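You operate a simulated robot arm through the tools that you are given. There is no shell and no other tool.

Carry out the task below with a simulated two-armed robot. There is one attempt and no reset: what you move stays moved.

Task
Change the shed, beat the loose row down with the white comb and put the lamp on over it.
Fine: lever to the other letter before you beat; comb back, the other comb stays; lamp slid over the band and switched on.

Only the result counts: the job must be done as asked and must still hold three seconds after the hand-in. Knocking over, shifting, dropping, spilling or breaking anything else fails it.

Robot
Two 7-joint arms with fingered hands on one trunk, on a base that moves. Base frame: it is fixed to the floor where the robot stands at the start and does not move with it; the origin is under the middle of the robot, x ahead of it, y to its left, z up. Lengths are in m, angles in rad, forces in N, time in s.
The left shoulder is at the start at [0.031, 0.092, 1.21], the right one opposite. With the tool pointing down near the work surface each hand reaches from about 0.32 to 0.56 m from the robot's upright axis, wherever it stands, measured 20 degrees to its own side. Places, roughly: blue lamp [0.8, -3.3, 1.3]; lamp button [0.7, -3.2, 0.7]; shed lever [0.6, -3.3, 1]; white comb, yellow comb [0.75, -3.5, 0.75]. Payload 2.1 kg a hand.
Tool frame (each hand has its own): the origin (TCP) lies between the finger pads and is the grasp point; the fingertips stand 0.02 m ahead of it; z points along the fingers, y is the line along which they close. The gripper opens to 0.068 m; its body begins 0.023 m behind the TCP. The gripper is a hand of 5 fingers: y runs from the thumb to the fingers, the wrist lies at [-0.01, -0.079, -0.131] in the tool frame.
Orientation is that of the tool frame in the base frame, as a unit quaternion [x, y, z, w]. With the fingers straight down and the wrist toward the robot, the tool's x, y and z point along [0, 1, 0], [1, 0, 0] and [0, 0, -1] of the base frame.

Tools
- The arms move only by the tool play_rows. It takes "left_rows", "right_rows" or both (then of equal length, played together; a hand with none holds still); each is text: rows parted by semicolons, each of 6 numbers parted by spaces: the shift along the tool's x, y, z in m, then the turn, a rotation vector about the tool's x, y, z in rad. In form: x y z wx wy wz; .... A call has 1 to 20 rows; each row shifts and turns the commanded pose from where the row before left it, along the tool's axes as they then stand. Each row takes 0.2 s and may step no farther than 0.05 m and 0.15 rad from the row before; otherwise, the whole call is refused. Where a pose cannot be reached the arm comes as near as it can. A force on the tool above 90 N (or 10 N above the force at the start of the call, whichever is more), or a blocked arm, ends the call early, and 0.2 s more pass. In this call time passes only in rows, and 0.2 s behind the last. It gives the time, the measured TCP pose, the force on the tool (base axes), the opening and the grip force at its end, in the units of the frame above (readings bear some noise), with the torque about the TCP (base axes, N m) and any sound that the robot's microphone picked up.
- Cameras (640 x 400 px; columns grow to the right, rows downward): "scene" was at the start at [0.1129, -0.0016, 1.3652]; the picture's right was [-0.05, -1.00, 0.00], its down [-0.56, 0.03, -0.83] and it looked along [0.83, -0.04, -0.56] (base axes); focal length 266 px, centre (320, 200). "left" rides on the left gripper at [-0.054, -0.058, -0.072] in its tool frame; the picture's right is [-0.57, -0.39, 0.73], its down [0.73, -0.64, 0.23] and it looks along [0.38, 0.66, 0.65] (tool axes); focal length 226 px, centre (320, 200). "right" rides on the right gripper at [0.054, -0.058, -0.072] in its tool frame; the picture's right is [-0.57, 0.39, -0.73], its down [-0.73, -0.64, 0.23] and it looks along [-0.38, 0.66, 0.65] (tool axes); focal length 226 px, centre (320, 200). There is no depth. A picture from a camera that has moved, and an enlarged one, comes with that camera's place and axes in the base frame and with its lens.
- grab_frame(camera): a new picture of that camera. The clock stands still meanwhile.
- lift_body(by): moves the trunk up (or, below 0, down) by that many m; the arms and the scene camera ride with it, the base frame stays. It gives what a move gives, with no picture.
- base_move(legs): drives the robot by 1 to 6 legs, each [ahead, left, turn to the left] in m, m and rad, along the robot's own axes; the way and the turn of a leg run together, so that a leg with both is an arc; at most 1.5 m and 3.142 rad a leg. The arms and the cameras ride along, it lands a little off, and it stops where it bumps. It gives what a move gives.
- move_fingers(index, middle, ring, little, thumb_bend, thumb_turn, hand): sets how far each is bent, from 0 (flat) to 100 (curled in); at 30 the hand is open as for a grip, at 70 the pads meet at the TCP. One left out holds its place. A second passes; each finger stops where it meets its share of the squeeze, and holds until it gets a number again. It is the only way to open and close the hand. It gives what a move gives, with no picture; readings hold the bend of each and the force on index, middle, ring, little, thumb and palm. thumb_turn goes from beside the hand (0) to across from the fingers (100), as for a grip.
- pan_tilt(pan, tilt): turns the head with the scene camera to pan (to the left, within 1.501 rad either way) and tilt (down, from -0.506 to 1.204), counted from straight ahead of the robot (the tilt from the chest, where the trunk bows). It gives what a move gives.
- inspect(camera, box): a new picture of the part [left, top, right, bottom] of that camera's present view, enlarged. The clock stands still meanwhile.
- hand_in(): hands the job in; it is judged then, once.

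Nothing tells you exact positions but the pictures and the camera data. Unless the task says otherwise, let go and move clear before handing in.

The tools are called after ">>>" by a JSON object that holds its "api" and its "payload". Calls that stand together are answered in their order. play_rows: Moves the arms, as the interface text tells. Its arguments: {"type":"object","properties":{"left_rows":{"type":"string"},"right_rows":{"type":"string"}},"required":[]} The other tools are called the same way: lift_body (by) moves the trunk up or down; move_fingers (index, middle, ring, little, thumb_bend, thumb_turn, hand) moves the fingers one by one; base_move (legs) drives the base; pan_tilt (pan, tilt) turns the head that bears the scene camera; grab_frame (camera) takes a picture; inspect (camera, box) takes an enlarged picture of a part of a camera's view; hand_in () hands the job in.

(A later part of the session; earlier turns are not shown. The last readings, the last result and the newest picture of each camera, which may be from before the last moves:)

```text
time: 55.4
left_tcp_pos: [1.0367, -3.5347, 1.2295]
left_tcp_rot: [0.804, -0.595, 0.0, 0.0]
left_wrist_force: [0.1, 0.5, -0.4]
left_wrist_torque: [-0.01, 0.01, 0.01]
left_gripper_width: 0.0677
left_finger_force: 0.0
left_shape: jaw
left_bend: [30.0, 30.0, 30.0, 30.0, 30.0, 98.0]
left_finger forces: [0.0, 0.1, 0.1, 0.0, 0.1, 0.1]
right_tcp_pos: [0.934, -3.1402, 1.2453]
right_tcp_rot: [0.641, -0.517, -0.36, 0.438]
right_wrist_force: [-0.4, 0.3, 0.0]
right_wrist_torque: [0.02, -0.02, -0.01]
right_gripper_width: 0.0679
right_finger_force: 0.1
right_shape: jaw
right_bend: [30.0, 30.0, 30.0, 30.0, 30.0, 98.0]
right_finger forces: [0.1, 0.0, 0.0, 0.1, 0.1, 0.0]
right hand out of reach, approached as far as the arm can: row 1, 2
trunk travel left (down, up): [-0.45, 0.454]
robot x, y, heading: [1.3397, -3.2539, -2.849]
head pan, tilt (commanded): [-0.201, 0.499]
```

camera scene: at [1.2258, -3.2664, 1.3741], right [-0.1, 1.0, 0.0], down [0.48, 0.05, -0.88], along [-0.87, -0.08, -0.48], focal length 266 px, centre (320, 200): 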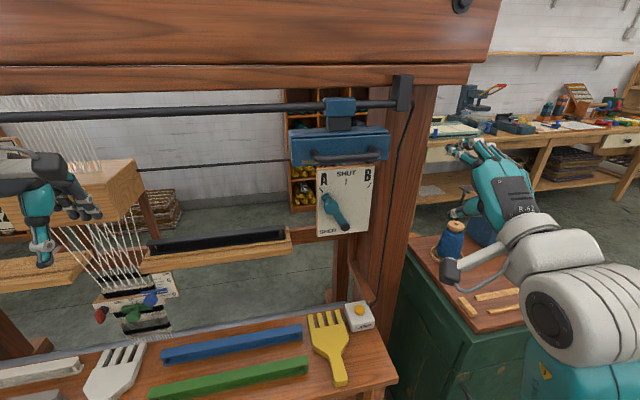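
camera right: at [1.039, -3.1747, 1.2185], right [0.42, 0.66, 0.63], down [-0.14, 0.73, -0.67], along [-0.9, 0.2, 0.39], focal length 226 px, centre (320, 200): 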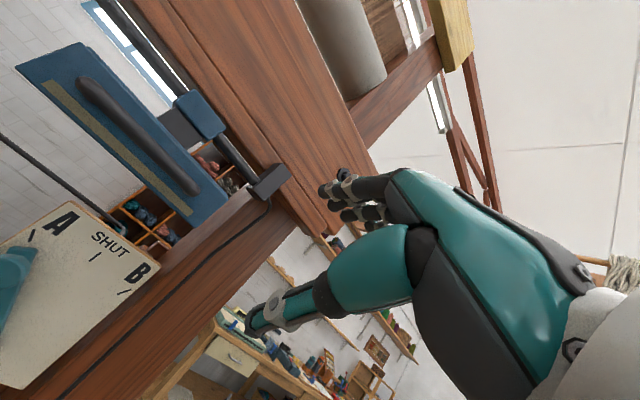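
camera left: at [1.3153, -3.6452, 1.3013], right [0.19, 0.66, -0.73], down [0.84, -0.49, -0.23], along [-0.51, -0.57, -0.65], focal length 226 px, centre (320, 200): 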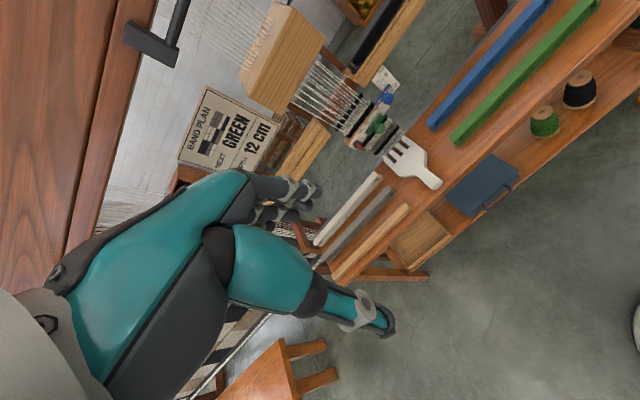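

The solver keeps each move only as far as the arm allows, so this folded posture is a dead end. I back off a little and return the right hand to fingers-down, then I'll extend the arm before pitching the hand up.

>>> {"api": "base_move", "payload": {"legs": [[-0.12, 0, 0]]}}

>>> {"api": "play_rows", "payload": {"right_rows": "0 0 0 0.14 0 0; 0 0 0 0.14 0 0; 0 0 0 0.14 0 0; 0 0 0 0.14 0 0; 0 0 0 0.14 0 0; 0 0 0 0.14 0 0; 0 0 0 0.14 0 0; 0 0 0 0.14 0 0; 0 0 0 0 0 0"}}

```text
time: 56.6
left_tcp_pos: [1.1477, -3.5005, 1.2307]
left_tcp_rot: [0.804, -0.595, -0.001, 0.0]
left_wrist_force: [-0.6, -0.3, -0.2]
left_wrist_torque: [-0.03, 0.0, -0.04]
left_gripper_width: 0.0672
left_finger_force: 0.1
left_shape: jaw
left_bend: [30.0, 30.0, 30.0, 30.0, 30.0, 98.0]
left_finger forces: [0.0, 0.0, 0.1, 0.0, 0.0, 0.0]
right_tcp_pos: [1.0467, -3.1057, 1.2445]
right_tcp_rot: [0.641, -0.517, -0.361, 0.438]
right_wrist_force: [0.2, -0.5, -0.2]
right_wrist_torque: [0.02, -0.02, 0.0]
right_gripper_width: 0.0676
right_finger_force: 0.0
right_shape: jaw
right_bend: [30.0, 30.0, 30.0, 30.0, 30.0, 98.0]
right_finger forces: [0.0, 0.0, 0.0, 0.1, 0.1, 0.0]
trunk travel left (down, up): [-0.45, 0.454]
robot x, y, heading: [1.4539, -3.2173, -2.847]
head pan, tilt (commanded): [-0.201, 0.499]
```

```text
time: 58.6
left_tcp_pos: [1.1477, -3.4997, 1.2303]
left_tcp_rot: [0.804, -0.595, -0.001, 0.0]
left_wrist_force: [0.1, -0.2, -0.9]
left_wrist_torque: [0.0, 0.0, -0.01]
left_gripper_width: 0.0678
left_finger_force: 0.1
left_shape: jaw
left_bend: [30.0, 30.0, 30.0, 30.0, 30.0, 98.0]
left_finger forces: [0.0, 0.0, 0.1, 0.1, 0.0, 0.1]
right_tcp_pos: [1.045, -3.1046, 1.2449]
right_tcp_rot: [0.776, -0.629, -0.03, 0.03]
right_wrist_force: [0.0, -0.5, -0.3]
right_wrist_torque: [0.0, 0.03, -0.01]
right_gripper_width: 0.0677
right_finger_force: 0.1
right_shape: jaw
right_bend: [30.0, 30.0, 30.0, 30.0, 30.0, 98.0]
right_finger forces: [0.0, 0.0, 0.0, 0.0, 0.0, 0.0]
trunk travel left (down, up): [-0.45, 0.454]
robot x, y, heading: [1.4553, -3.2217, -2.841]
head pan, tilt (commanded): [-0.201, 0.499]
```

The hand points down again. I now extend it forward and down to about n‑distance 0.52 m ahead, height 1.05.

>>> {"api": "play_rows", "payload": {"right_rows": "0.008 0.027 0.033 0 0 0; 0.008 0.027 0.033 0 0 0; 0.008 0.027 0.033 0 0 0; 0.008 0.027 0.033 0 0 0; 0.008 0.027 0.033 0 0 0; 0.008 0.027 0.033 0 0 0; 0 0 0 0 0 0"}}

>>> {"api": "grab_frame", "payload": {"camera": "scene"}}

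```text
time: 60.2
left_tcp_pos: [1.1476, -3.5003, 1.23]
left_tcp_rot: [0.804, -0.595, 0.0, -0.001]
left_wrist_force: [1.2, 0.8, 0.8]
left_wrist_torque: [0.04, -0.01, -0.01]
left_gripper_width: 0.0677
left_finger_force: 0.1
left_shape: jaw
left_bend: [30.0, 30.0, 30.0, 30.0, 30.0, 98.0]
left_finger forces: [0.1, 0.1, 0.0, 0.0, 0.0, 0.0]
right_tcp_pos: [0.8777, -3.1885, 1.0614]
right_tcp_rot: [0.777, -0.628, -0.032, 0.031]
right_wrist_force: [-0.3, -0.3, -0.4]
right_wrist_torque: [0.03, 0.04, 0.01]
right_gripper_width: 0.0679
right_finger_force: 0.0
right_shape: jaw
right_bend: [30.0, 30.0, 30.0, 30.0, 30.0, 98.0]
right_finger forces: [0.1, 0.0, 0.0, 0.0, 0.1, 0.0]
trunk travel left (down, up): [-0.45, 0.454]
robot x, y, heading: [1.449, -3.2218, -2.844]
head pan, tilt (commanded): [-0.201, 0.499]
```

```text
taken
camera scene: at [1.3374, -3.2321, 1.3741], right [-0.1, 1.0, 0.0], down [0.48, 0.05, -0.88], along [-0.87, -0.08, -0.48], focal length 266 px, centre (320, 200)
```

scene: 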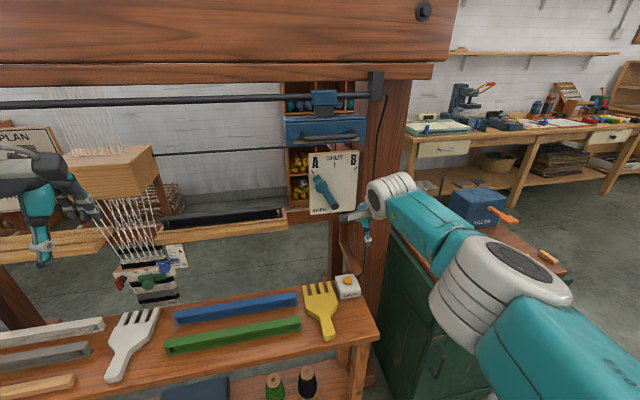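

The arm is extended under good control with the fingers down. Now I pitch the hand up toward pointing forward at this spot.

>>> {"api": "play_rows", "payload": {"right_rows": "0 0 0 -0.14 0 0; 0 0 0 -0.14 0 0; 0 0 0 -0.14 0 0; 0 0 0 -0.14 0 0; 0 0 0 -0.14 0 0; 0 0 0 -0.14 0 0; 0 0 0 -0.14 0 0; 0 0 0 -0.14 0 0; 0 0 0 0 0 0"}}

>>> {"api": "grab_frame", "payload": {"camera": "scene"}}

```text
time: 62.2
left_tcp_pos: [1.147, -3.4997, 1.2302]
left_tcp_rot: [0.804, -0.595, 0.001, 0.001]
left_wrist_force: [-0.7, -0.1, 0.3]
left_wrist_torque: [0.03, -0.03, 0.02]
left_gripper_width: 0.0676
left_finger_force: 0.0
left_shape: jaw
left_bend: [30.0, 30.0, 30.0, 30.0, 30.0, 98.0]
left_finger forces: [0.1, 0.1, 0.1, 0.1, 0.0, 0.0]
right_tcp_pos: [0.8757, -3.1754, 1.0647]
right_tcp_rot: [0.746, -0.603, -0.181, 0.217]
right_wrist_force: [0.2, 0.4, 0.1]
right_wrist_torque: [0.02, 0.02, 0.01]
right_gripper_width: 0.068
right_finger_force: 0.0
right_shape: jaw
right_bend: [30.0, 30.0, 30.0, 30.0, 30.0, 98.0]
right_finger forces: [0.1, 0.0, 0.0, 0.0, 0.0, 0.0]
right hand out of reach, approached as far as the arm can: row 4, 5, 6, 7, 8
trunk travel left (down, up): [-0.45, 0.454]
robot x, y, heading: [1.4515, -3.218, -2.848]
head pan, tilt (commanded): [-0.201, 0.499]
```

```text
taken
camera scene: at [1.3375, -3.2321, 1.3741], right [-0.1, 1.0, 0.0], down [0.48, 0.05, -0.88], along [-0.87, -0.08, -0.48], focal length 266 px, centre (320, 200)
```

scene: 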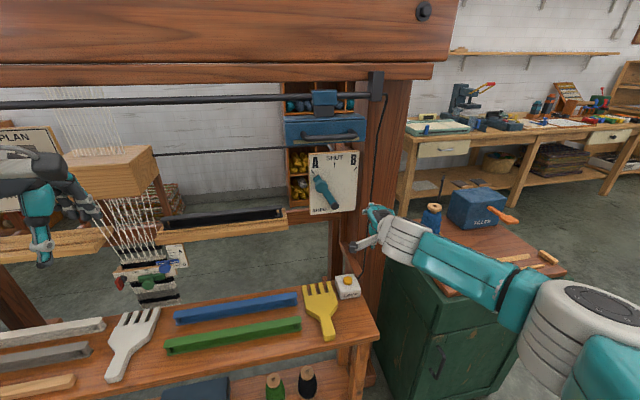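

The wrist stops at a 33° pitch, which is still enough: with the fingers pointing forward-down I can push the knob from its left side with the hand staying below the lamp. I first shift the hand left and slightly back, then drive closer.

>>> {"api": "play_rows", "payload": {"right_rows": "0.0314 -0.0191 -0.0127 0 0 0; 0.0314 -0.0191 -0.0127 0 0 0; 0.0314 -0.0191 -0.0127 0 0 0; 0 0 0 0 0 0"}}

>>> {"api": "base_move", "payload": {"legs": [[0.17, 0.03, 0]]}}

>>> {"api": "grab_frame", "payload": {"camera": "scene"}}

>>> {"api": "grab_frame", "payload": {"camera": "right"}}

```text
time: 63.2
left_tcp_pos: [1.147, -3.5002, 1.2296]
left_tcp_rot: [0.803, -0.596, 0.0, -0.001]
left_wrist_force: [0.6, -0.5, 0.0]
left_wrist_torque: [0.02, -0.03, -0.01]
left_gripper_width: 0.0677
left_finger_force: 0.0
left_shape: jaw
left_bend: [30.0, 30.0, 30.0, 30.0, 30.0, 98.0]
left_finger forces: [0.0, 0.0, 0.1, 0.1, 0.0, 0.0]
right_tcp_pos: [0.9513, -3.2261, 1.0884]
right_tcp_rot: [0.746, -0.603, -0.182, 0.217]
right_wrist_force: [-0.3, 0.2, 0.6]
right_wrist_torque: [-0.03, -0.04, -0.01]
right_gripper_width: 0.0679
right_finger_force: 0.1
right_shape: jaw
right_bend: [30.0, 30.0, 30.0, 30.0, 30.0, 98.0]
right_finger forces: [0.0, 0.0, 0.0, 0.0, 0.0, 0.1]
right hand out of reach, approached as far as the arm can: row 1, 2
trunk travel left (down, up): [-0.45, 0.454]
robot x, y, heading: [1.4507, -3.219, -2.842]
head pan, tilt (commanded): [-0.201, 0.499]
```

```text
time: 64.7
left_tcp_pos: [0.9941, -3.5801, 1.2303]
left_tcp_rot: [0.805, -0.594, 0.0, -0.001]
left_wrist_force: [-0.3, 0.0, 0.5]
left_wrist_torque: [0.0, -0.02, -0.02]
left_gripper_width: 0.0675
left_finger_force: 0.1
left_shape: jaw
left_bend: [30.0, 30.0, 30.0, 30.0, 30.0, 98.0]
left_finger forces: [0.0, 0.0, 0.0, 0.0, 0.0, 0.0]
right_tcp_pos: [0.7975, -3.3073, 1.0892]
right_tcp_rot: [0.746, -0.603, -0.181, 0.217]
right_wrist_force: [-0.1, -0.4, 0.7]
right_wrist_torque: [-0.02, 0.0, -0.02]
right_gripper_width: 0.068
right_finger_force: 0.0
right_shape: jaw
right_bend: [30.0, 30.0, 30.0, 30.0, 30.0, 98.0]
right_finger forces: [0.0, 0.1, 0.0, 0.1, 0.0, 0.0]
trunk travel left (down, up): [-0.45, 0.454]
robot x, y, heading: [1.2999, -3.2951, -2.848]
head pan, tilt (commanded): [-0.201, 0.499]
```

```text
taken
camera scene: at [1.1833, -3.3116, 1.374], right [-0.1, 1.0, 0.0], down [0.48, 0.05, -0.88], along [-0.87, -0.09, -0.48], focal length 266 px, centre (320, 200)
```

scene: 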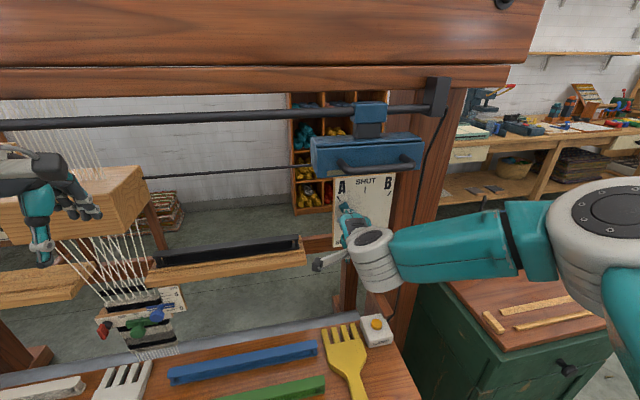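

```text
taken
camera right: at [0.8935, -3.3416, 1.116], right [-0.05, 0.56, 0.83], down [0.25, 0.81, -0.53], along [-0.97, 0.18, -0.18], focal length 226 px, centre (320, 200)
```

right: 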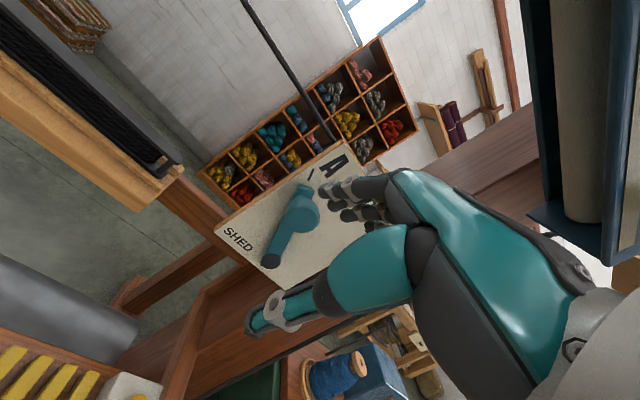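

The right hand is now just in front-left of the lever (TCP about 9 cm short of it). I shift left and down a bit so the fingers will pass on the knob's left side.

>>> {"api": "play_rows", "payload": {"right_rows": "0.0165 0.0023 0.0216 0 0 0; 0.0165 0.0023 0.0216 0 0 0; 0 0 0 0 0 0"}}

>>> {"api": "grab_frame", "payload": {"camera": "right"}}

>>> {"api": "inspect", "payload": {"camera": "scene", "box": [280, 90, 480, 300]}}

```text
time: 65.5
left_tcp_pos: [0.9938, -3.5778, 1.2301]
left_tcp_rot: [0.804, -0.594, 0.0, 0.0]
left_wrist_force: [0.3, 0.0, 1.4]
left_wrist_torque: [0.03, 0.01, 0.01]
left_gripper_width: 0.0673
left_finger_force: 0.2
left_shape: jaw
left_bend: [30.0, 30.0, 30.0, 30.0, 30.0, 98.0]
left_finger forces: [0.1, 0.0, 0.1, 0.1, 0.0, 0.0]
right_tcp_pos: [0.7785, -3.3435, 1.0546]
right_tcp_rot: [0.746, -0.603, -0.182, 0.217]
right_wrist_force: [0.7, 0.3, 0.5]
right_wrist_torque: [0.01, 0.0, 0.01]
right_gripper_width: 0.0676
right_finger_force: 0.0
right_shape: jaw
right_bend: [30.0, 30.0, 30.0, 30.0, 30.0, 98.0]
right_finger forces: [0.1, 0.0, 0.0, 0.0, 0.1, 0.0]
trunk travel left (down, up): [-0.45, 0.454]
robot x, y, heading: [1.2977, -3.2993, -2.847]
head pan, tilt (commanded): [-0.201, 0.499]
```

```text
taken
camera right: at [0.8759, -3.378, 1.0826], right [-0.05, 0.56, 0.83], down [0.25, 0.81, -0.53], along [-0.97, 0.18, -0.18], focal length 226 px, centre (320, 200)
```

right: 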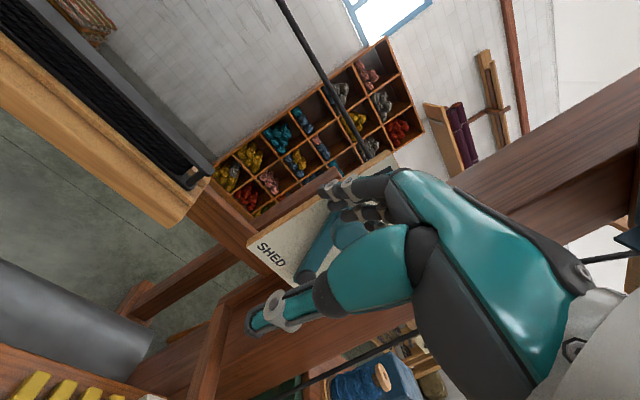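

```text
1.90 times, centred on (380, 195) of scene
camera zoom: at [1.1838, -3.3113, 1.3741], right [-0.1, 1.0, 0.0], down [0.48, 0.05, -0.88], along [-0.87, -0.09, -0.48], focal length 506 px, centre (206, 210)
```

zoom: 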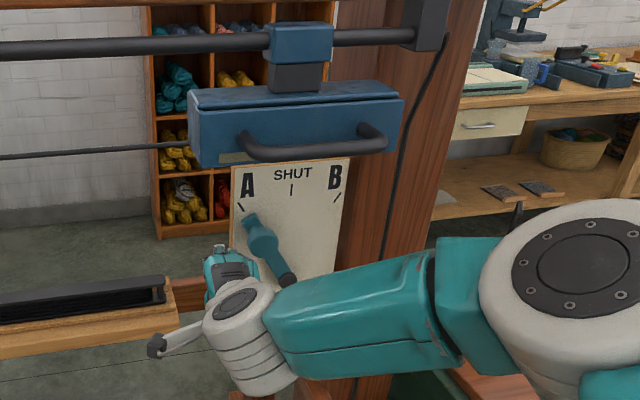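

The fingers are left of the knob and about 6 cm short of the board. I move forward and slightly down so the fingertips lie beside the knob.

>>> {"api": "play_rows", "payload": {"right_rows": "0.0028 0.0216 0.0217 0 0 0; 0.0028 0.0216 0.0217 0 0 0; 0 0 0 0 0 0"}}

>>> {"api": "grab_frame", "payload": {"camera": "right"}}

>>> {"api": "inspect", "payload": {"camera": "scene", "box": [300, 150, 420, 270]}}

```text
time: 66.3
left_tcp_pos: [0.9946, -3.5792, 1.2293]
left_tcp_rot: [0.805, -0.594, 0.001, 0.0]
left_wrist_force: [0.2, 0.1, -0.3]
left_wrist_torque: [0.0, 0.0, -0.01]
left_gripper_width: 0.0678
left_finger_force: 0.0
left_shape: jaw
left_bend: [30.0, 30.0, 30.0, 30.0, 30.0, 98.0]
left_finger forces: [0.0, 0.1, 0.0, 0.1, 0.0, 0.0]
right_tcp_pos: [0.7196, -3.364, 1.0431]
right_tcp_rot: [0.747, -0.602, -0.18, 0.217]
right_wrist_force: [-0.1, -0.1, -0.3]
right_wrist_torque: [0.02, -0.01, 0.0]
right_gripper_width: 0.068
right_finger_force: 0.1
right_shape: jaw
right_bend: [30.0, 30.0, 30.0, 30.0, 30.0, 98.0]
right_finger forces: [0.0, 0.1, 0.1, 0.0, 0.0, 0.1]
trunk travel left (down, up): [-0.45, 0.454]
robot x, y, heading: [1.2985, -3.2957, -2.843]
head pan, tilt (commanded): [-0.201, 0.499]
```

```text
taken
camera right: at [0.816, -3.3978, 1.0702], right [-0.05, 0.56, 0.83], down [0.25, 0.81, -0.53], along [-0.97, 0.18, -0.18], focal length 226 px, centre (320, 200)
```

right: 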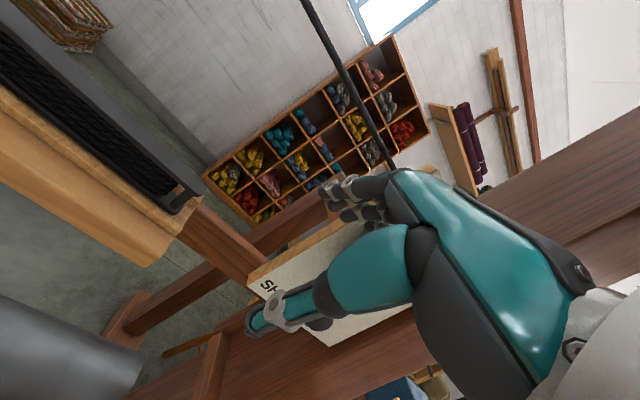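

```text
3.33 times, centred on (360, 210) of scene
camera zoom: at [1.1837, -3.3114, 1.3741], right [-0.1, 1.0, 0.0], down [0.48, 0.05, -0.88], along [-0.87, -0.08, -0.48], focal length 885 px, centre (187, 167)
```

zoom: 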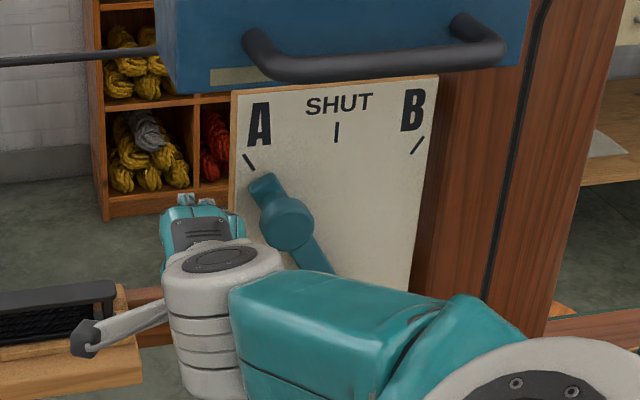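

The fingers are beside the knob on its left, tips near the board. I sweep right along the board, first part.

>>> {"api": "play_rows", "payload": {"right_rows": "-0.02 0.0015 0.0011 0 0 0; -0.02 0.0015 0.0011 0 0 0; -0.02 0.0015 0.0011 0 0 0; 0 0 0 0 0 0"}}

>>> {"api": "inspect", "payload": {"camera": "scene", "box": [300, 150, 420, 270]}}

>>> {"api": "grab_frame", "payload": {"camera": "right"}}

```text
time: 67.3
left_tcp_pos: [0.996, -3.5795, 1.231]
left_tcp_rot: [0.805, -0.594, 0.0, -0.001]
left_wrist_force: [-0.1, 0.6, -0.2]
left_wrist_torque: [0.02, 0.0, -0.03]
left_gripper_width: 0.0675
left_finger_force: 0.0
left_shape: jaw
left_bend: [30.0, 30.0, 30.0, 30.0, 30.0, 98.0]
left_finger forces: [0.0, 0.0, 0.1, 0.0, 0.1, 0.1]
right_tcp_pos: [0.7025, -3.3071, 1.0445]
right_tcp_rot: [0.746, -0.603, -0.182, 0.216]
right_wrist_force: [3.5, -3.7, 8.2]
right_wrist_torque: [0.24, 0.41, 0.03]
right_gripper_width: 0.0679
right_finger_force: 0.0
right_shape: jaw
right_bend: [30.0, 30.0, 28.0, 22.0, 30.0, 98.0]
right_finger forces: [0.0, 0.0, 1.5, 7.8, 0.0, 0.1]
trunk travel left (down, up): [-0.45, 0.454]
robot x, y, heading: [1.298, -3.2961, -2.839]
head pan, tilt (commanded): [-0.201, 0.499]
```

```text
3.33 times, centred on (360, 210) of scene
camera zoom: at [1.1855, -3.312, 1.3743], right [-0.1, 1.0, 0.0], down [0.48, 0.05, -0.88], along [-0.87, -0.08, -0.48], focal length 885 px, centre (187, 167)
```

zoom: 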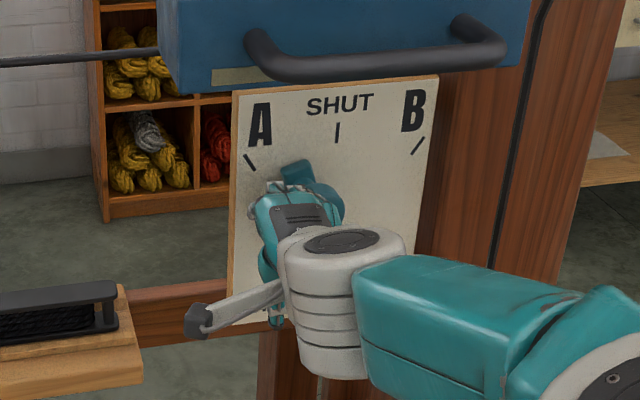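

```text
taken
camera right: at [0.7988, -3.3414, 1.0722], right [-0.05, 0.56, 0.83], down [0.25, 0.81, -0.53], along [-0.97, 0.18, -0.18], focal length 226 px, centre (320, 200)
```

right: 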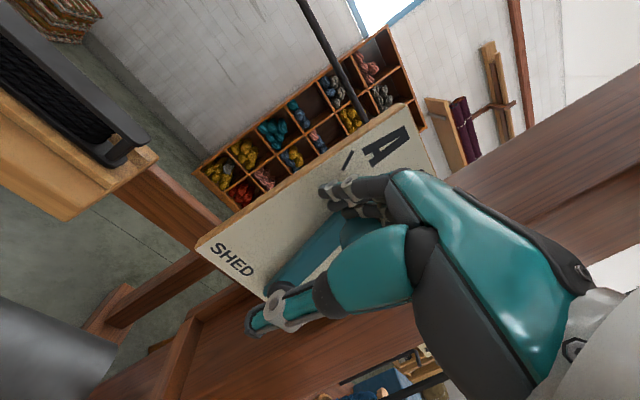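

The lever is moving (its tip has left A). I keep sweeping right toward B, slightly raising to follow the arc.

>>> {"api": "play_rows", "payload": {"right_rows": "-0.02 0.003 -0.001 0 0 0; -0.02 0.0015 0.0011 0 0 0; -0.02 0.0015 0.0011 0 0 0; 0 0 0 0 0 0"}}

>>> {"api": "inspect", "payload": {"camera": "scene", "box": [300, 150, 420, 270]}}

>>> {"api": "grab_frame", "payload": {"camera": "right"}}

```text
time: 68.3
left_tcp_pos: [0.9941, -3.5789, 1.2301]
left_tcp_rot: [0.805, -0.594, 0.0, 0.0]
left_wrist_force: [0.4, -0.1, -0.5]
left_wrist_torque: [0.01, 0.03, 0.0]
left_gripper_width: 0.0677
left_finger_force: 0.0
left_shape: jaw
left_bend: [30.0, 30.0, 30.0, 30.0, 30.0, 98.0]
left_finger forces: [0.0, 0.0, 0.1, 0.0, 0.1, 0.0]
right_tcp_pos: [0.6836, -3.2466, 1.0456]
right_tcp_rot: [0.747, -0.603, -0.181, 0.216]
right_wrist_force: [0.3, 0.2, 2.5]
right_wrist_torque: [0.05, 0.06, 0.02]
right_gripper_width: 0.0678
right_finger_force: 0.0
right_shape: jaw
right_bend: [30.0, 30.0, 29.0, 21.0, 30.0, 98.0]
right_finger forces: [0.0, 0.1, 0.0, 1.6, 0.0, 0.0]
trunk travel left (down, up): [-0.45, 0.454]
robot x, y, heading: [1.2985, -3.2995, -2.847]
head pan, tilt (commanded): [-0.201, 0.499]
```

```text
3.33 times, centred on (360, 210) of scene
camera zoom: at [1.1842, -3.3112, 1.374], right [-0.1, 1.0, 0.0], down [0.48, 0.05, -0.88], along [-0.87, -0.08, -0.48], focal length 885 px, centre (187, 167)
```

zoom: 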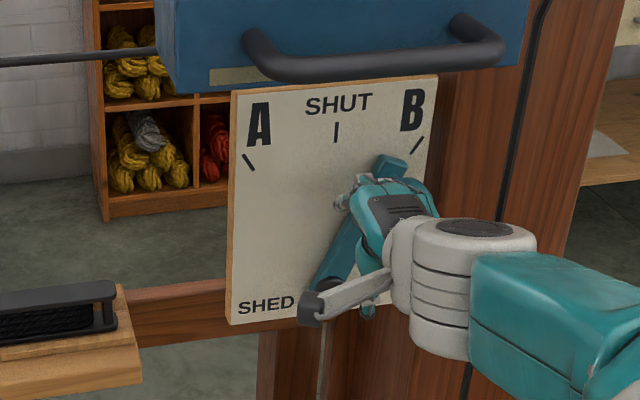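

```text
taken
camera right: at [0.7815, -3.281, 1.0718], right [-0.05, 0.56, 0.83], down [0.25, 0.81, -0.53], along [-0.97, 0.18, -0.18], focal length 226 px, centre (320, 200)
```

right: 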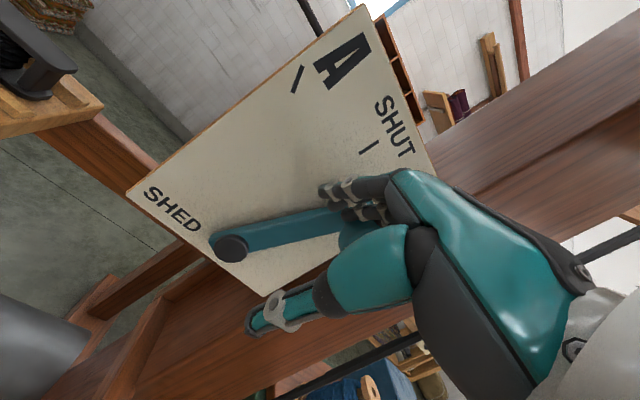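

The lever is nearly at B. I push another 1.5 cm and check against the B mark.

>>> {"api": "play_rows", "payload": {"right_rows": "-0.0075 0.0006 0.0004 0 0 0; -0.0075 0.0006 0.0004 0 0 0; 0 0 0 0 0 0"}}

>>> {"api": "inspect", "payload": {"camera": "scene", "box": [300, 150, 420, 270]}}

>>> {"api": "inspect", "payload": {"camera": "right", "box": [120, 0, 460, 340]}}

```text
time: 69.1
left_tcp_pos: [0.9946, -3.5797, 1.2298]
left_tcp_rot: [0.804, -0.594, 0.0, 0.001]
left_wrist_force: [0.0, 0.4, 0.0]
left_wrist_torque: [0.0, -0.02, 0.01]
left_gripper_width: 0.068
left_finger_force: 0.1
left_shape: jaw
left_bend: [30.0, 30.0, 30.0, 30.0, 30.0, 98.0]
left_finger forces: [0.1, 0.0, 0.0, 0.0, 0.0, 0.0]
right_tcp_pos: [0.6818, -3.2322, 1.0448]
right_tcp_rot: [0.746, -0.603, -0.181, 0.217]
right_wrist_force: [0.0, -0.7, 0.3]
right_wrist_torque: [0.01, 0.0, 0.0]
right_gripper_width: 0.0678
right_finger_force: 0.0
right_shape: jaw
right_bend: [30.0, 30.0, 30.0, 30.0, 30.0, 98.0]
right_finger forces: [0.1, 0.0, 0.0, 0.1, 0.1, 0.0]
trunk travel left (down, up): [-0.45, 0.454]
robot x, y, heading: [1.2997, -3.2974, -2.843]
head pan, tilt (commanded): [-0.201, 0.499]
```

```text
3.33 times, centred on (360, 210) of scene
camera zoom: at [1.1837, -3.3113, 1.3741], right [-0.1, 1.0, 0.0], down [0.48, 0.05, -0.88], along [-0.87, -0.09, -0.48], focal length 885 px, centre (187, 167)
```

zoom: 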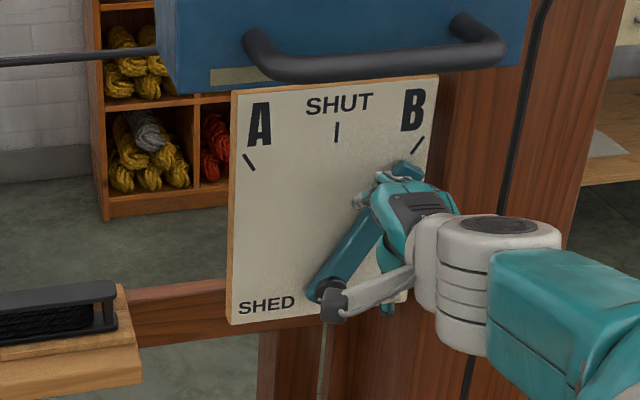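

```text
1.18 times, centred on (290, 170) of right
camera zoom: at [0.7783, -3.2685, 1.0725], right [-0.05, 0.56, 0.83], down [0.25, 0.81, -0.53], along [-0.97, 0.18, -0.18], focal length 266 px, centre (355, 235)
```

zoom: 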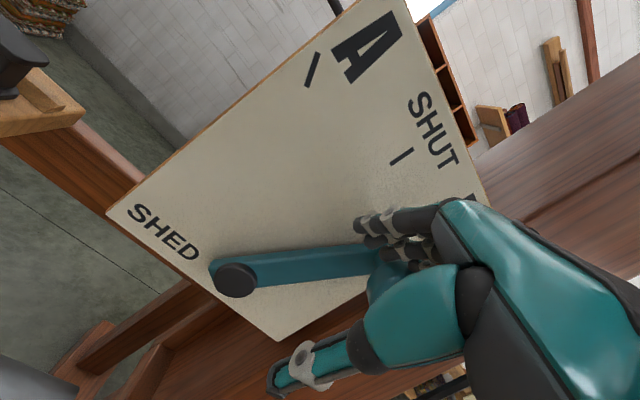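

The force dropped to zero and the lever sits at the B mark. I withdraw the hand straight back from the board and check.

>>> {"api": "play_rows", "payload": {"right_rows": "-0.0014 -0.0126 -0.0081 0 0 0; -0.0027 -0.0251 -0.0162 0 0 0; -0.0027 -0.0251 -0.0162 0 0 0; -0.0027 -0.0251 -0.0162 0 0 0; 0 0 0 0 0 0"}}

>>> {"api": "inspect", "payload": {"camera": "scene", "box": [300, 130, 460, 270]}}

>>> {"api": "grab_frame", "payload": {"camera": "right"}}

```text
time: 70.3
left_tcp_pos: [0.9942, -3.58, 1.2308]
left_tcp_rot: [0.805, -0.594, 0.0, 0.0]
left_wrist_force: [0.1, 0.0, 0.2]
left_wrist_torque: [-0.02, -0.02, -0.02]
left_gripper_width: 0.0676
left_finger_force: 0.1
left_shape: jaw
left_bend: [30.0, 30.0, 30.0, 30.0, 30.0, 98.0]
left_finger forces: [0.1, 0.0, 0.0, 0.1, 0.0, 0.1]
right_tcp_pos: [0.6816, -3.2339, 1.0441]
right_tcp_rot: [0.746, -0.603, -0.181, 0.217]
right_wrist_force: [0.7, -0.5, -0.2]
right_wrist_torque: [0.0, -0.02, 0.01]
right_gripper_width: 0.0678
right_finger_force: 0.1
right_shape: jaw
right_bend: [30.0, 30.0, 30.0, 30.0, 30.0, 98.0]
right_finger forces: [0.1, 0.0, 0.0, 0.1, 0.1, 0.1]
right hand out of reach, approached as far as the arm can: row 1, 2, 3, 4
trunk travel left (down, up): [-0.45, 0.454]
robot x, y, heading: [1.3007, -3.2993, -2.844]
head pan, tilt (commanded): [-0.201, 0.499]
```

```text
2.86 times, centred on (380, 200) of scene
camera zoom: at [1.1838, -3.3114, 1.3741], right [-0.1, 1.0, 0.0], down [0.48, 0.05, -0.88], along [-0.87, -0.09, -0.48], focal length 759 px, centre (149, 200)
```

zoom: 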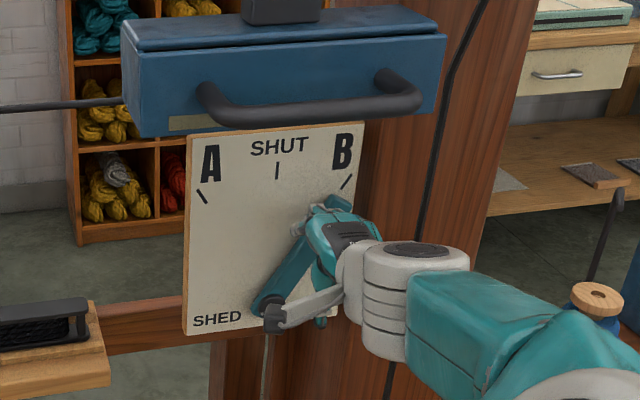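

```text
taken
camera right: at [0.7783, -3.2685, 1.0725], right [-0.05, 0.56, 0.83], down [0.25, 0.81, -0.53], along [-0.97, 0.18, -0.18], focal length 226 px, centre (320, 200)
```

right: 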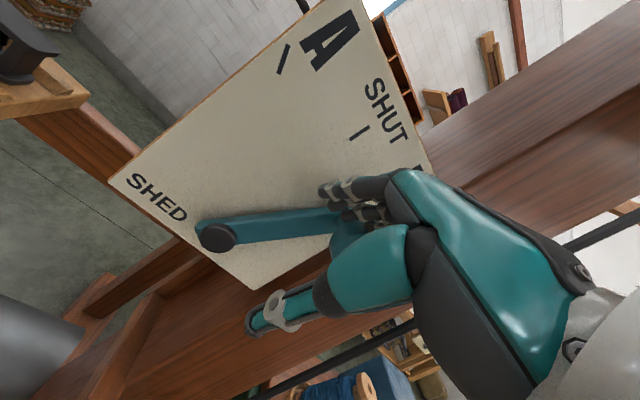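

The wrist limit blocks the arm from pulling back in this pose, so I back the whole base straight away from the board instead.

>>> {"api": "base_move", "payload": {"legs": [[-0.13, 0, 0]]}}

>>> {"api": "grab_frame", "payload": {"camera": "right"}}

>>> {"api": "inspect", "payload": {"camera": "scene", "box": [280, 110, 440, 270]}}

```text
time: 71.6
left_tcp_pos: [1.1209, -3.5402, 1.2308]
left_tcp_rot: [0.805, -0.594, 0.0, 0.0]
left_wrist_force: [-0.3, 0.4, -0.7]
left_wrist_torque: [-0.01, -0.01, 0.01]
left_gripper_width: 0.0674
left_finger_force: 0.0
left_shape: jaw
left_bend: [30.0, 30.0, 30.0, 30.0, 30.0, 98.0]
left_finger forces: [0.0, 0.0, 0.0, 0.0, 0.0, 0.0]
right_tcp_pos: [0.8066, -3.1978, 1.0452]
right_tcp_rot: [0.747, -0.602, -0.181, 0.217]
right_wrist_force: [-0.7, 0.1, -0.3]
right_wrist_torque: [-0.02, 0.01, -0.01]
right_gripper_width: 0.0682
right_finger_force: 0.0
right_shape: jaw
right_bend: [30.0, 30.0, 30.0, 30.0, 30.0, 98.0]
right_finger forces: [0.1, 0.0, 0.1, 0.0, 0.0, 0.0]
trunk travel left (down, up): [-0.45, 0.454]
robot x, y, heading: [1.4252, -3.2555, -2.836]
head pan, tilt (commanded): [-0.201, 0.499]
```

```text
taken
camera right: at [0.9039, -3.2306, 1.0728], right [-0.05, 0.56, 0.83], down [0.25, 0.81, -0.53], along [-0.97, 0.18, -0.18], focal length 226 px, centre (320, 200)
```

right: 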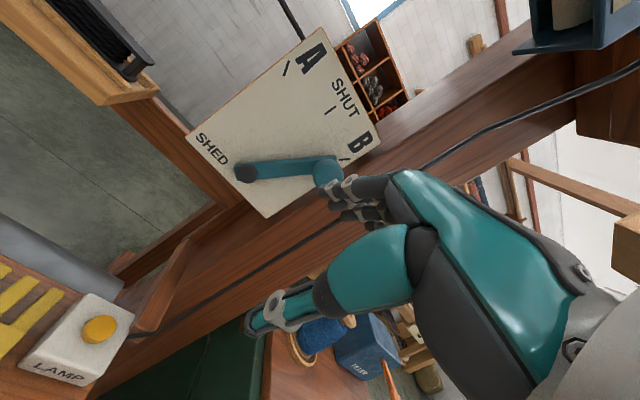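

```text
2.50 times, centred on (360, 190) of scene
camera zoom: at [1.3095, -3.2728, 1.3741], right [-0.1, 1.0, 0.0], down [0.48, 0.05, -0.88], along [-0.87, -0.09, -0.48], focal length 664 px, centre (220, 225)
```

zoom: 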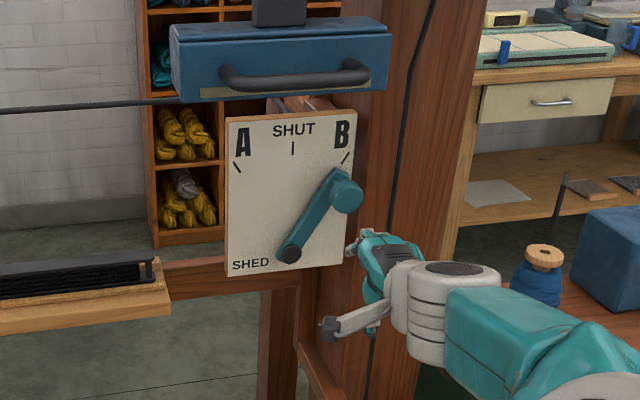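

The lever clearly points to B now. Next I bring the right hand back to a fingers-down rest pose and lower the left hand in front of the bench, in open air.

>>> {"api": "play_rows", "payload": {"right_rows": "0 -0.01 -0.01 0.14 0 0; 0 -0.01 -0.01 0.14 0 0; 0 -0.01 -0.01 0.14 0 0; 0 -0.01 -0.01 0.14 0 0; 0 -0.03 -0.02 0 0 0; 0 -0.03 -0.02 0 0 0; 0 -0.03 -0.02 0 0 0; 0 0 0 0 0 0", "left_rows": "0 0.01 0.032 0 0 0; 0 0.01 0.032 0 0 0; 0 0.01 0.032 0 0 0; 0 0.01 0.032 0 0 0; 0 0.01 0.032 0 0 0; 0 0.01 0.032 0 0 0; 0 0.01 0.032 0 0 0; 0 0 0 0 0 0"}}

```text
time: 73.4
left_tcp_pos: [1.0533, -3.5639, 1.0083]
left_tcp_rot: [0.805, -0.593, 0.0, 0.0]
left_wrist_force: [-0.6, 0.0, -0.4]
left_wrist_torque: [0.01, -0.02, 0.05]
left_gripper_width: 0.0676
left_finger_force: 0.0
left_shape: jaw
left_bend: [30.0, 30.0, 30.0, 30.0, 30.0, 98.0]
left_finger forces: [0.1, 0.1, 0.0, 0.0, 0.0, 0.0]
right_tcp_pos: [0.9391, -3.1706, 1.112]
right_tcp_rot: [0.763, -0.643, -0.049, 0.038]
right_wrist_force: [-0.2, 1.0, 0.3]
right_wrist_torque: [0.0, -0.02, 0.0]
right_gripper_width: 0.0679
right_finger_force: 0.0
right_shape: jaw
right_bend: [30.0, 30.0, 30.0, 30.0, 30.0, 98.0]
right_finger forces: [0.0, 0.0, 0.1, 0.0, 0.0, 0.0]
right hand out of reach, approached as far as the arm can: row 1, 2
trunk travel left (down, up): [-0.45, 0.454]
robot x, y, heading: [1.4233, -3.2627, -2.848]
head pan, tilt (commanded): [-0.201, 0.499]
```

Now I turn the left hand about the vertical so its fingers can close across the comb's handle.

>>> {"api": "play_rows", "payload": {"left_rows": "0 0 0 0 0 0.1428; 0 0 0 0 0 0.1428; 0 0 0 0 0 0.1428; 0 0 0 0 0 0.1428; 0 0 0 0 0 0.1428; 0 0 0 0 0 0.1428; 0 0 0 0 0 0.1428; 0 0 0 0 0 0.1428; 0 0 0 0 0 0.1428; 0 0 0 0 0 0.1428; 0 0 0 0 0 0.1428; 0 0 0 0 0 0"}}

>>> {"api": "pan_tilt", "payload": {"pan": 0.3, "tilt": 0.6}}

>>> {"api": "grab_frame", "payload": {"camera": "scene"}}

>>> {"api": "grab_frame", "payload": {"camera": "left"}}

```text
time: 76.0
left_tcp_pos: [1.0725, -3.5553, 1.0078]
left_tcp_rot: [-0.148, 0.989, -0.001, 0.0]
left_wrist_force: [-0.2, 0.1, 0.1]
left_wrist_torque: [0.01, 0.02, 0.03]
left_gripper_width: 0.0677
left_finger_force: 0.0
left_shape: jaw
left_bend: [30.0, 30.0, 30.0, 30.0, 30.0, 98.0]
left_finger forces: [0.1, 0.0, 0.0, 0.1, 0.0, 0.0]
left hand out of reach, approached as far as the arm can: row 10, 11
right_tcp_pos: [0.9389, -3.171, 1.1102]
right_tcp_rot: [0.764, -0.642, -0.048, 0.038]
right_wrist_force: [-0.2, -0.2, 0.4]
right_wrist_torque: [0.03, 0.0, -0.02]
right_gripper_width: 0.0679
right_finger_force: 0.0
right_shape: jaw
right_bend: [30.0, 30.0, 30.0, 30.0, 30.0, 98.0]
right_finger forces: [0.1, 0.0, 0.0, 0.0, 0.0, 0.0]
trunk travel left (down, up): [-0.45, 0.454]
robot x, y, heading: [1.4252, -3.2611, -2.841]
head pan, tilt (commanded): [-0.201, 0.499]
```

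```text
time: 76.9
left_tcp_pos: [1.0722, -3.5549, 1.0073]
left_tcp_rot: [-0.149, 0.989, 0.0, 0.0]
left_wrist_force: [0.4, -0.4, 0.3]
left_wrist_torque: [-0.02, 0.03, -0.02]
left_gripper_width: 0.0676
left_finger_force: 0.0
left_shape: jaw
left_bend: [30.0, 30.0, 30.0, 30.0, 30.0, 98.0]
left_finger forces: [0.1, 0.0, 0.1, 0.0, 0.0, 0.1]
right_tcp_pos: [0.9377, -3.1705, 1.1121]
right_tcp_rot: [0.764, -0.642, -0.048, 0.036]
right_wrist_force: [-0.1, 0.6, 0.2]
right_wrist_torque: [0.02, 0.02, -0.02]
right_gripper_width: 0.0679
right_finger_force: 0.1
right_shape: jaw
right_bend: [30.0, 30.0, 30.0, 30.0, 30.0, 98.0]
right_finger forces: [0.0, 0.0, 0.1, 0.0, 0.0, 0.0]
trunk travel left (down, up): [-0.45, 0.454]
robot x, y, heading: [1.4208, -3.2618, -2.843]
head pan, tilt (commanded): [0.3, 0.6]
```

```text
taken
camera scene: at [1.3265, -3.3137, 1.365], right [-0.56, 0.83, 0.0], down [0.47, 0.32, -0.83], along [-0.68, -0.46, -0.57], focal length 266 px, centre (320, 200)
```

scene: 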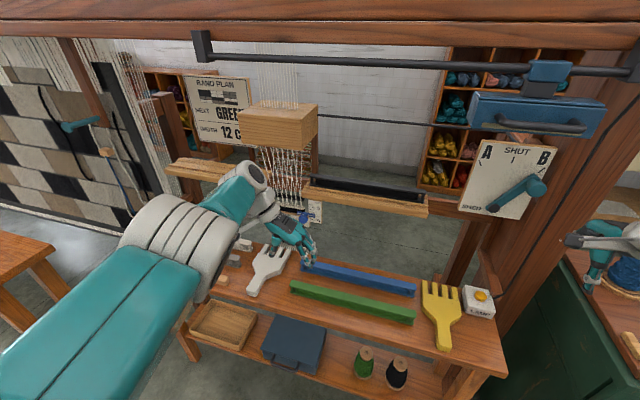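

```text
taken
camera left: at [1.1414, -3.5945, 1.0792], right [0.66, -0.2, -0.73], down [-0.51, -0.83, -0.23], along [-0.56, 0.52, -0.65], focal length 226 px, centre (320, 200)
```

left: 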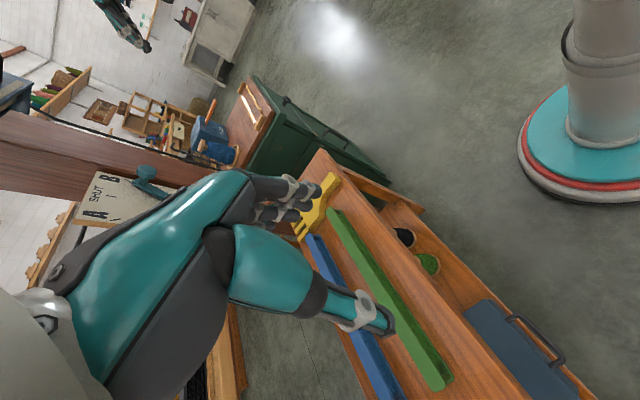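

The left hand now points down with its closing line across the comb handle's direction. I pull the right hand back a little more, then drive left and forward so the left hand comes over the white comb's handle (about [0.99, -3.77]).

>>> {"api": "play_rows", "payload": {"right_rows": "0 -0.03 0 0 0 0; 0 -0.03 0 0 0 0; 0 0 0 0 0 0"}}

>>> {"api": "base_move", "payload": {"legs": [[0, 0.182, 0], [0.1, 0, 0]]}}

>>> {"api": "grab_frame", "payload": {"camera": "scene"}}

>>> {"api": "grab_frame", "payload": {"camera": "left"}}

```text
time: 77.7
left_tcp_pos: [1.0734, -3.5551, 1.0086]
left_tcp_rot: [-0.149, 0.989, 0.0, -0.001]
left_wrist_force: [-0.2, -0.2, -0.1]
left_wrist_torque: [-0.03, -0.01, -0.02]
left_gripper_width: 0.0678
left_finger_force: 0.0
left_shape: jaw
left_bend: [30.0, 30.0, 30.0, 30.0, 30.0, 98.0]
left_finger forces: [0.0, 0.0, 0.1, 0.1, 0.0, 0.0]
right_tcp_pos: [0.9982, -3.1584, 1.1075]
right_tcp_rot: [0.764, -0.643, -0.048, 0.037]
right_wrist_force: [-0.2, -1.1, 0.5]
right_wrist_torque: [-0.02, 0.01, 0.0]
right_gripper_width: 0.0677
right_finger_force: 0.1
right_shape: jaw
right_bend: [30.0, 30.0, 30.0, 30.0, 30.0, 98.0]
right_finger forces: [0.0, 0.1, 0.0, 0.0, 0.0, 0.0]
trunk travel left (down, up): [-0.45, 0.454]
robot x, y, heading: [1.422, -3.2593, -2.844]
head pan, tilt (commanded): [0.3, 0.6]
```

```text
time: 80.0
left_tcp_pos: [1.0269, -3.7542, 1.0072]
left_tcp_rot: [-0.148, 0.989, 0.0, 0.001]
left_wrist_force: [0.5, -0.9, -0.6]
left_wrist_torque: [-0.03, -0.01, 0.03]
left_gripper_width: 0.0677
left_finger_force: 0.0
left_shape: jaw
left_bend: [30.0, 30.0, 30.0, 30.0, 30.0, 98.0]
left_finger forces: [0.0, 0.1, 0.0, 0.0, 0.0, 0.1]
right_tcp_pos: [0.9525, -3.3563, 1.1069]
right_tcp_rot: [0.764, -0.643, -0.049, 0.037]
right_wrist_force: [0.1, -0.4, -0.2]
right_wrist_torque: [-0.03, -0.02, 0.0]
right_gripper_width: 0.0679
right_finger_force: 0.0
right_shape: jaw
right_bend: [30.0, 30.0, 30.0, 30.0, 30.0, 98.0]
right_finger forces: [0.0, 0.0, 0.0, 0.1, 0.0, 0.0]
trunk travel left (down, up): [-0.45, 0.454]
robot x, y, heading: [1.3779, -3.4562, -2.844]
head pan, tilt (commanded): [0.3, 0.6]
```

```text
taken
camera scene: at [1.2817, -3.5127, 1.3649], right [-0.56, 0.83, 0.0], down [0.47, 0.32, -0.82], along [-0.68, -0.46, -0.57], focal length 266 px, centre (320, 200)
```

scene: 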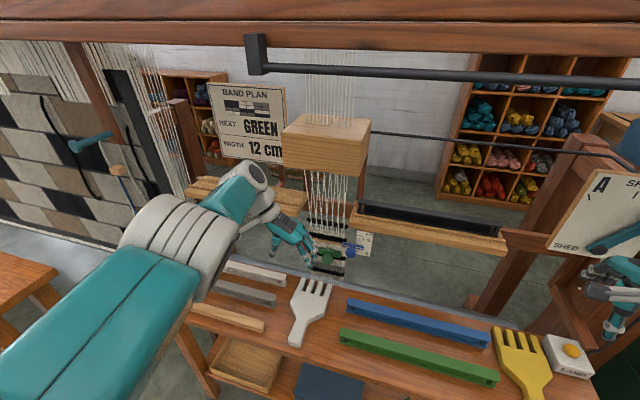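

```text
taken
camera left: at [1.0961, -3.793, 1.079], right [0.66, -0.2, -0.73], down [-0.51, -0.83, -0.23], along [-0.55, 0.52, -0.65], focal length 226 px, centre (320, 200)
```

left: 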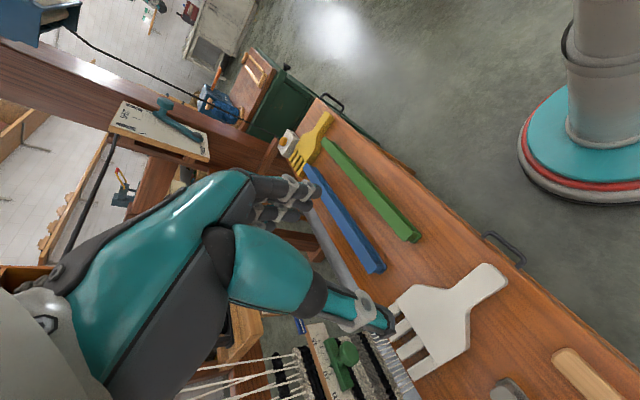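

The left hand hovers over the comb area. I zoom in on the comb from both cameras to fix its position.

>>> {"api": "inspect", "payload": {"camera": "left", "box": [360, 240, 560, 400]}}

>>> {"api": "inspect", "payload": {"camera": "scene", "box": [240, 230, 380, 360]}}

```text
2.50 times, centred on (460, 320) of left
camera zoom: at [1.0961, -3.793, 1.079], right [0.66, -0.2, -0.73], down [-0.51, -0.83, -0.23], along [-0.55, 0.52, -0.65], focal length 565 px, centre (-30, -100)
```

zoom: 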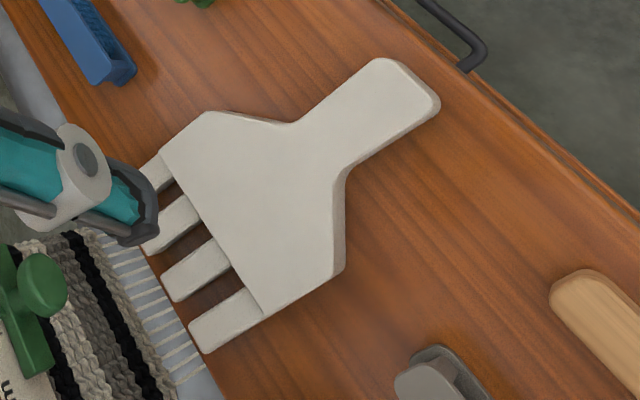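

```text
3.08 times, centred on (310, 295) of scene
camera zoom: at [1.2817, -3.5127, 1.3649], right [-0.56, 0.83, 0.0], down [0.47, 0.32, -0.82], along [-0.68, -0.46, -0.57], focal length 817 px, centre (351, -92)
```

zoom: 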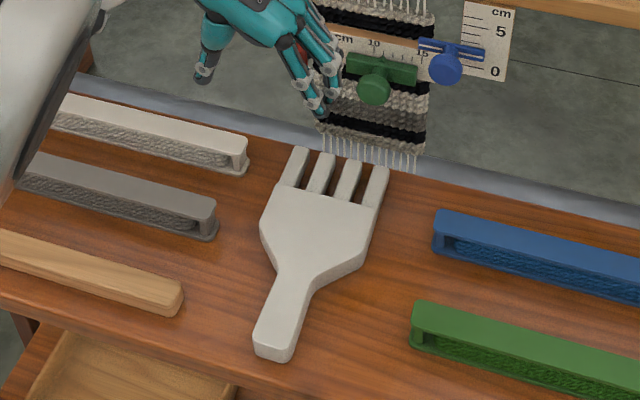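

From both views the handle's axis lies at u ≈ -3.90 in loom coordinates, i.e. handle centre about [1.01, -3.77], top near z 0.705. I lower the left hand over it to z ≈ 0.76, keeping clear of the neighbours.

>>> {"api": "play_rows", "payload": {"left_rows": "0.004 -0.0025 0.035 0 0 0; 0.004 -0.0025 0.035 0 0 0; 0.004 -0.0025 0.035 0 0 0; 0.004 -0.0025 0.035 0 0 0; 0 0 0.035 0 0 0; 0 0 0.035 0 0 0; 0 0 0.035 0 0 0; 0 0 0 0 0 0"}}

>>> {"api": "grab_frame", "payload": {"camera": "left"}}

>>> {"api": "inspect", "payload": {"camera": "scene", "box": [220, 220, 380, 370]}}

```text
time: 81.8
left_tcp_pos: [1.105, -3.7038, 0.8103]
left_tcp_rot: [-0.149, 0.989, 0.0, -0.001]
left_wrist_force: [0.6, -0.2, 0.0]
left_wrist_torque: [-0.03, 0.02, 0.0]
left_gripper_width: 0.0676
left_finger_force: 0.1
left_shape: jaw
left_bend: [30.0, 30.0, 30.0, 30.0, 30.0, 98.0]
left_finger forces: [0.1, 0.0, 0.0, 0.1, 0.1, 0.1]
left hand out of reach, approached as far as the arm can: row 1, 2, 3, 4, 5, 6, 7
right_tcp_pos: [0.955, -3.3555, 1.1064]
right_tcp_rot: [0.763, -0.643, -0.048, 0.037]
right_wrist_force: [-0.3, 0.5, -0.4]
right_wrist_torque: [-0.01, 0.02, 0.02]
right_gripper_width: 0.0677
right_finger_force: 0.0
right_shape: jaw
right_bend: [30.0, 30.0, 30.0, 30.0, 30.0, 98.0]
right_finger forces: [0.1, 0.0, 0.0, 0.1, 0.0, 0.0]
trunk travel left (down, up): [-0.45, 0.454]
robot x, y, heading: [1.3798, -3.4576, -2.853]
head pan, tilt (commanded): [0.3, 0.6]
```

```text
taken
camera left: at [1.1737, -3.7431, 0.8809], right [0.66, -0.2, -0.73], down [-0.51, -0.83, -0.23], along [-0.55, 0.52, -0.65], focal length 226 px, centre (320, 200)
```

left: 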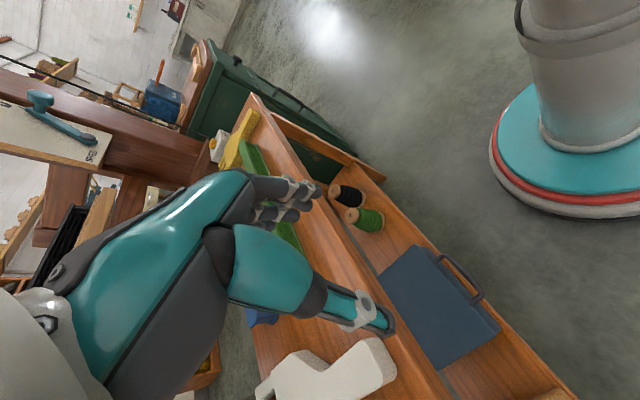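

```text
2.67 times, centred on (300, 295) of scene
camera zoom: at [1.2823, -3.5125, 1.365], right [-0.56, 0.83, 0.0], down [0.47, 0.32, -0.82], along [-0.68, -0.46, -0.57], focal length 708 px, centre (373, -53)
```

zoom: 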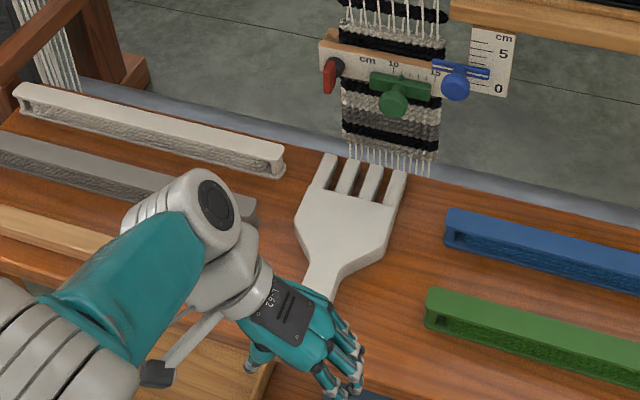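

The arm cannot reach that low with this hand turn, so I'll keep the arm in its good posture and lower the trunk instead. First I bring the left hand back up and over the handle.

>>> {"api": "play_rows", "payload": {"left_rows": "0.01 -0.003 -0.035 0 0 0; 0.01 -0.005 -0.035 0 0 0; 0.015 -0.005 -0.035 0 0 0; 0.015 -0.005 -0.035 0 0 0; 0.018 -0.005 -0.035 0 0 0; 0.018 -0.006 -0.025 0 0 0; 0.02 -0.006 0 0 0 0; 0 0 0 0 0 0"}}

```text
time: 83.5
left_tcp_pos: [1.0336, -3.7663, 1.0135]
left_tcp_rot: [-0.148, 0.989, 0.0, 0.0]
left_wrist_force: [-0.8, -1.0, -0.3]
left_wrist_torque: [-0.01, -0.02, 0.03]
left_gripper_width: 0.0677
left_finger_force: 0.1
left_shape: jaw
left_bend: [30.0, 30.0, 30.0, 30.0, 30.0, 98.0]
left_finger forces: [0.0, 0.0, 0.1, 0.1, 0.1, 0.0]
left hand out of reach, approached as far as the arm can: row 7
right_tcp_pos: [0.953, -3.3554, 1.1084]
right_tcp_rot: [0.763, -0.643, -0.048, 0.037]
right_wrist_force: [0.7, 0.2, 0.2]
right_wrist_torque: [0.0, 0.02, 0.01]
right_gripper_width: 0.0677
right_finger_force: 0.2
right_shape: jaw
right_bend: [30.0, 30.0, 30.0, 30.0, 30.0, 98.0]
right_finger forces: [0.0, 0.0, 0.0, 0.0, 0.0, 0.1]
trunk travel left (down, up): [-0.45, 0.454]
robot x, y, heading: [1.3801, -3.4584, -2.846]
head pan, tilt (commanded): [0.3, 0.6]
```

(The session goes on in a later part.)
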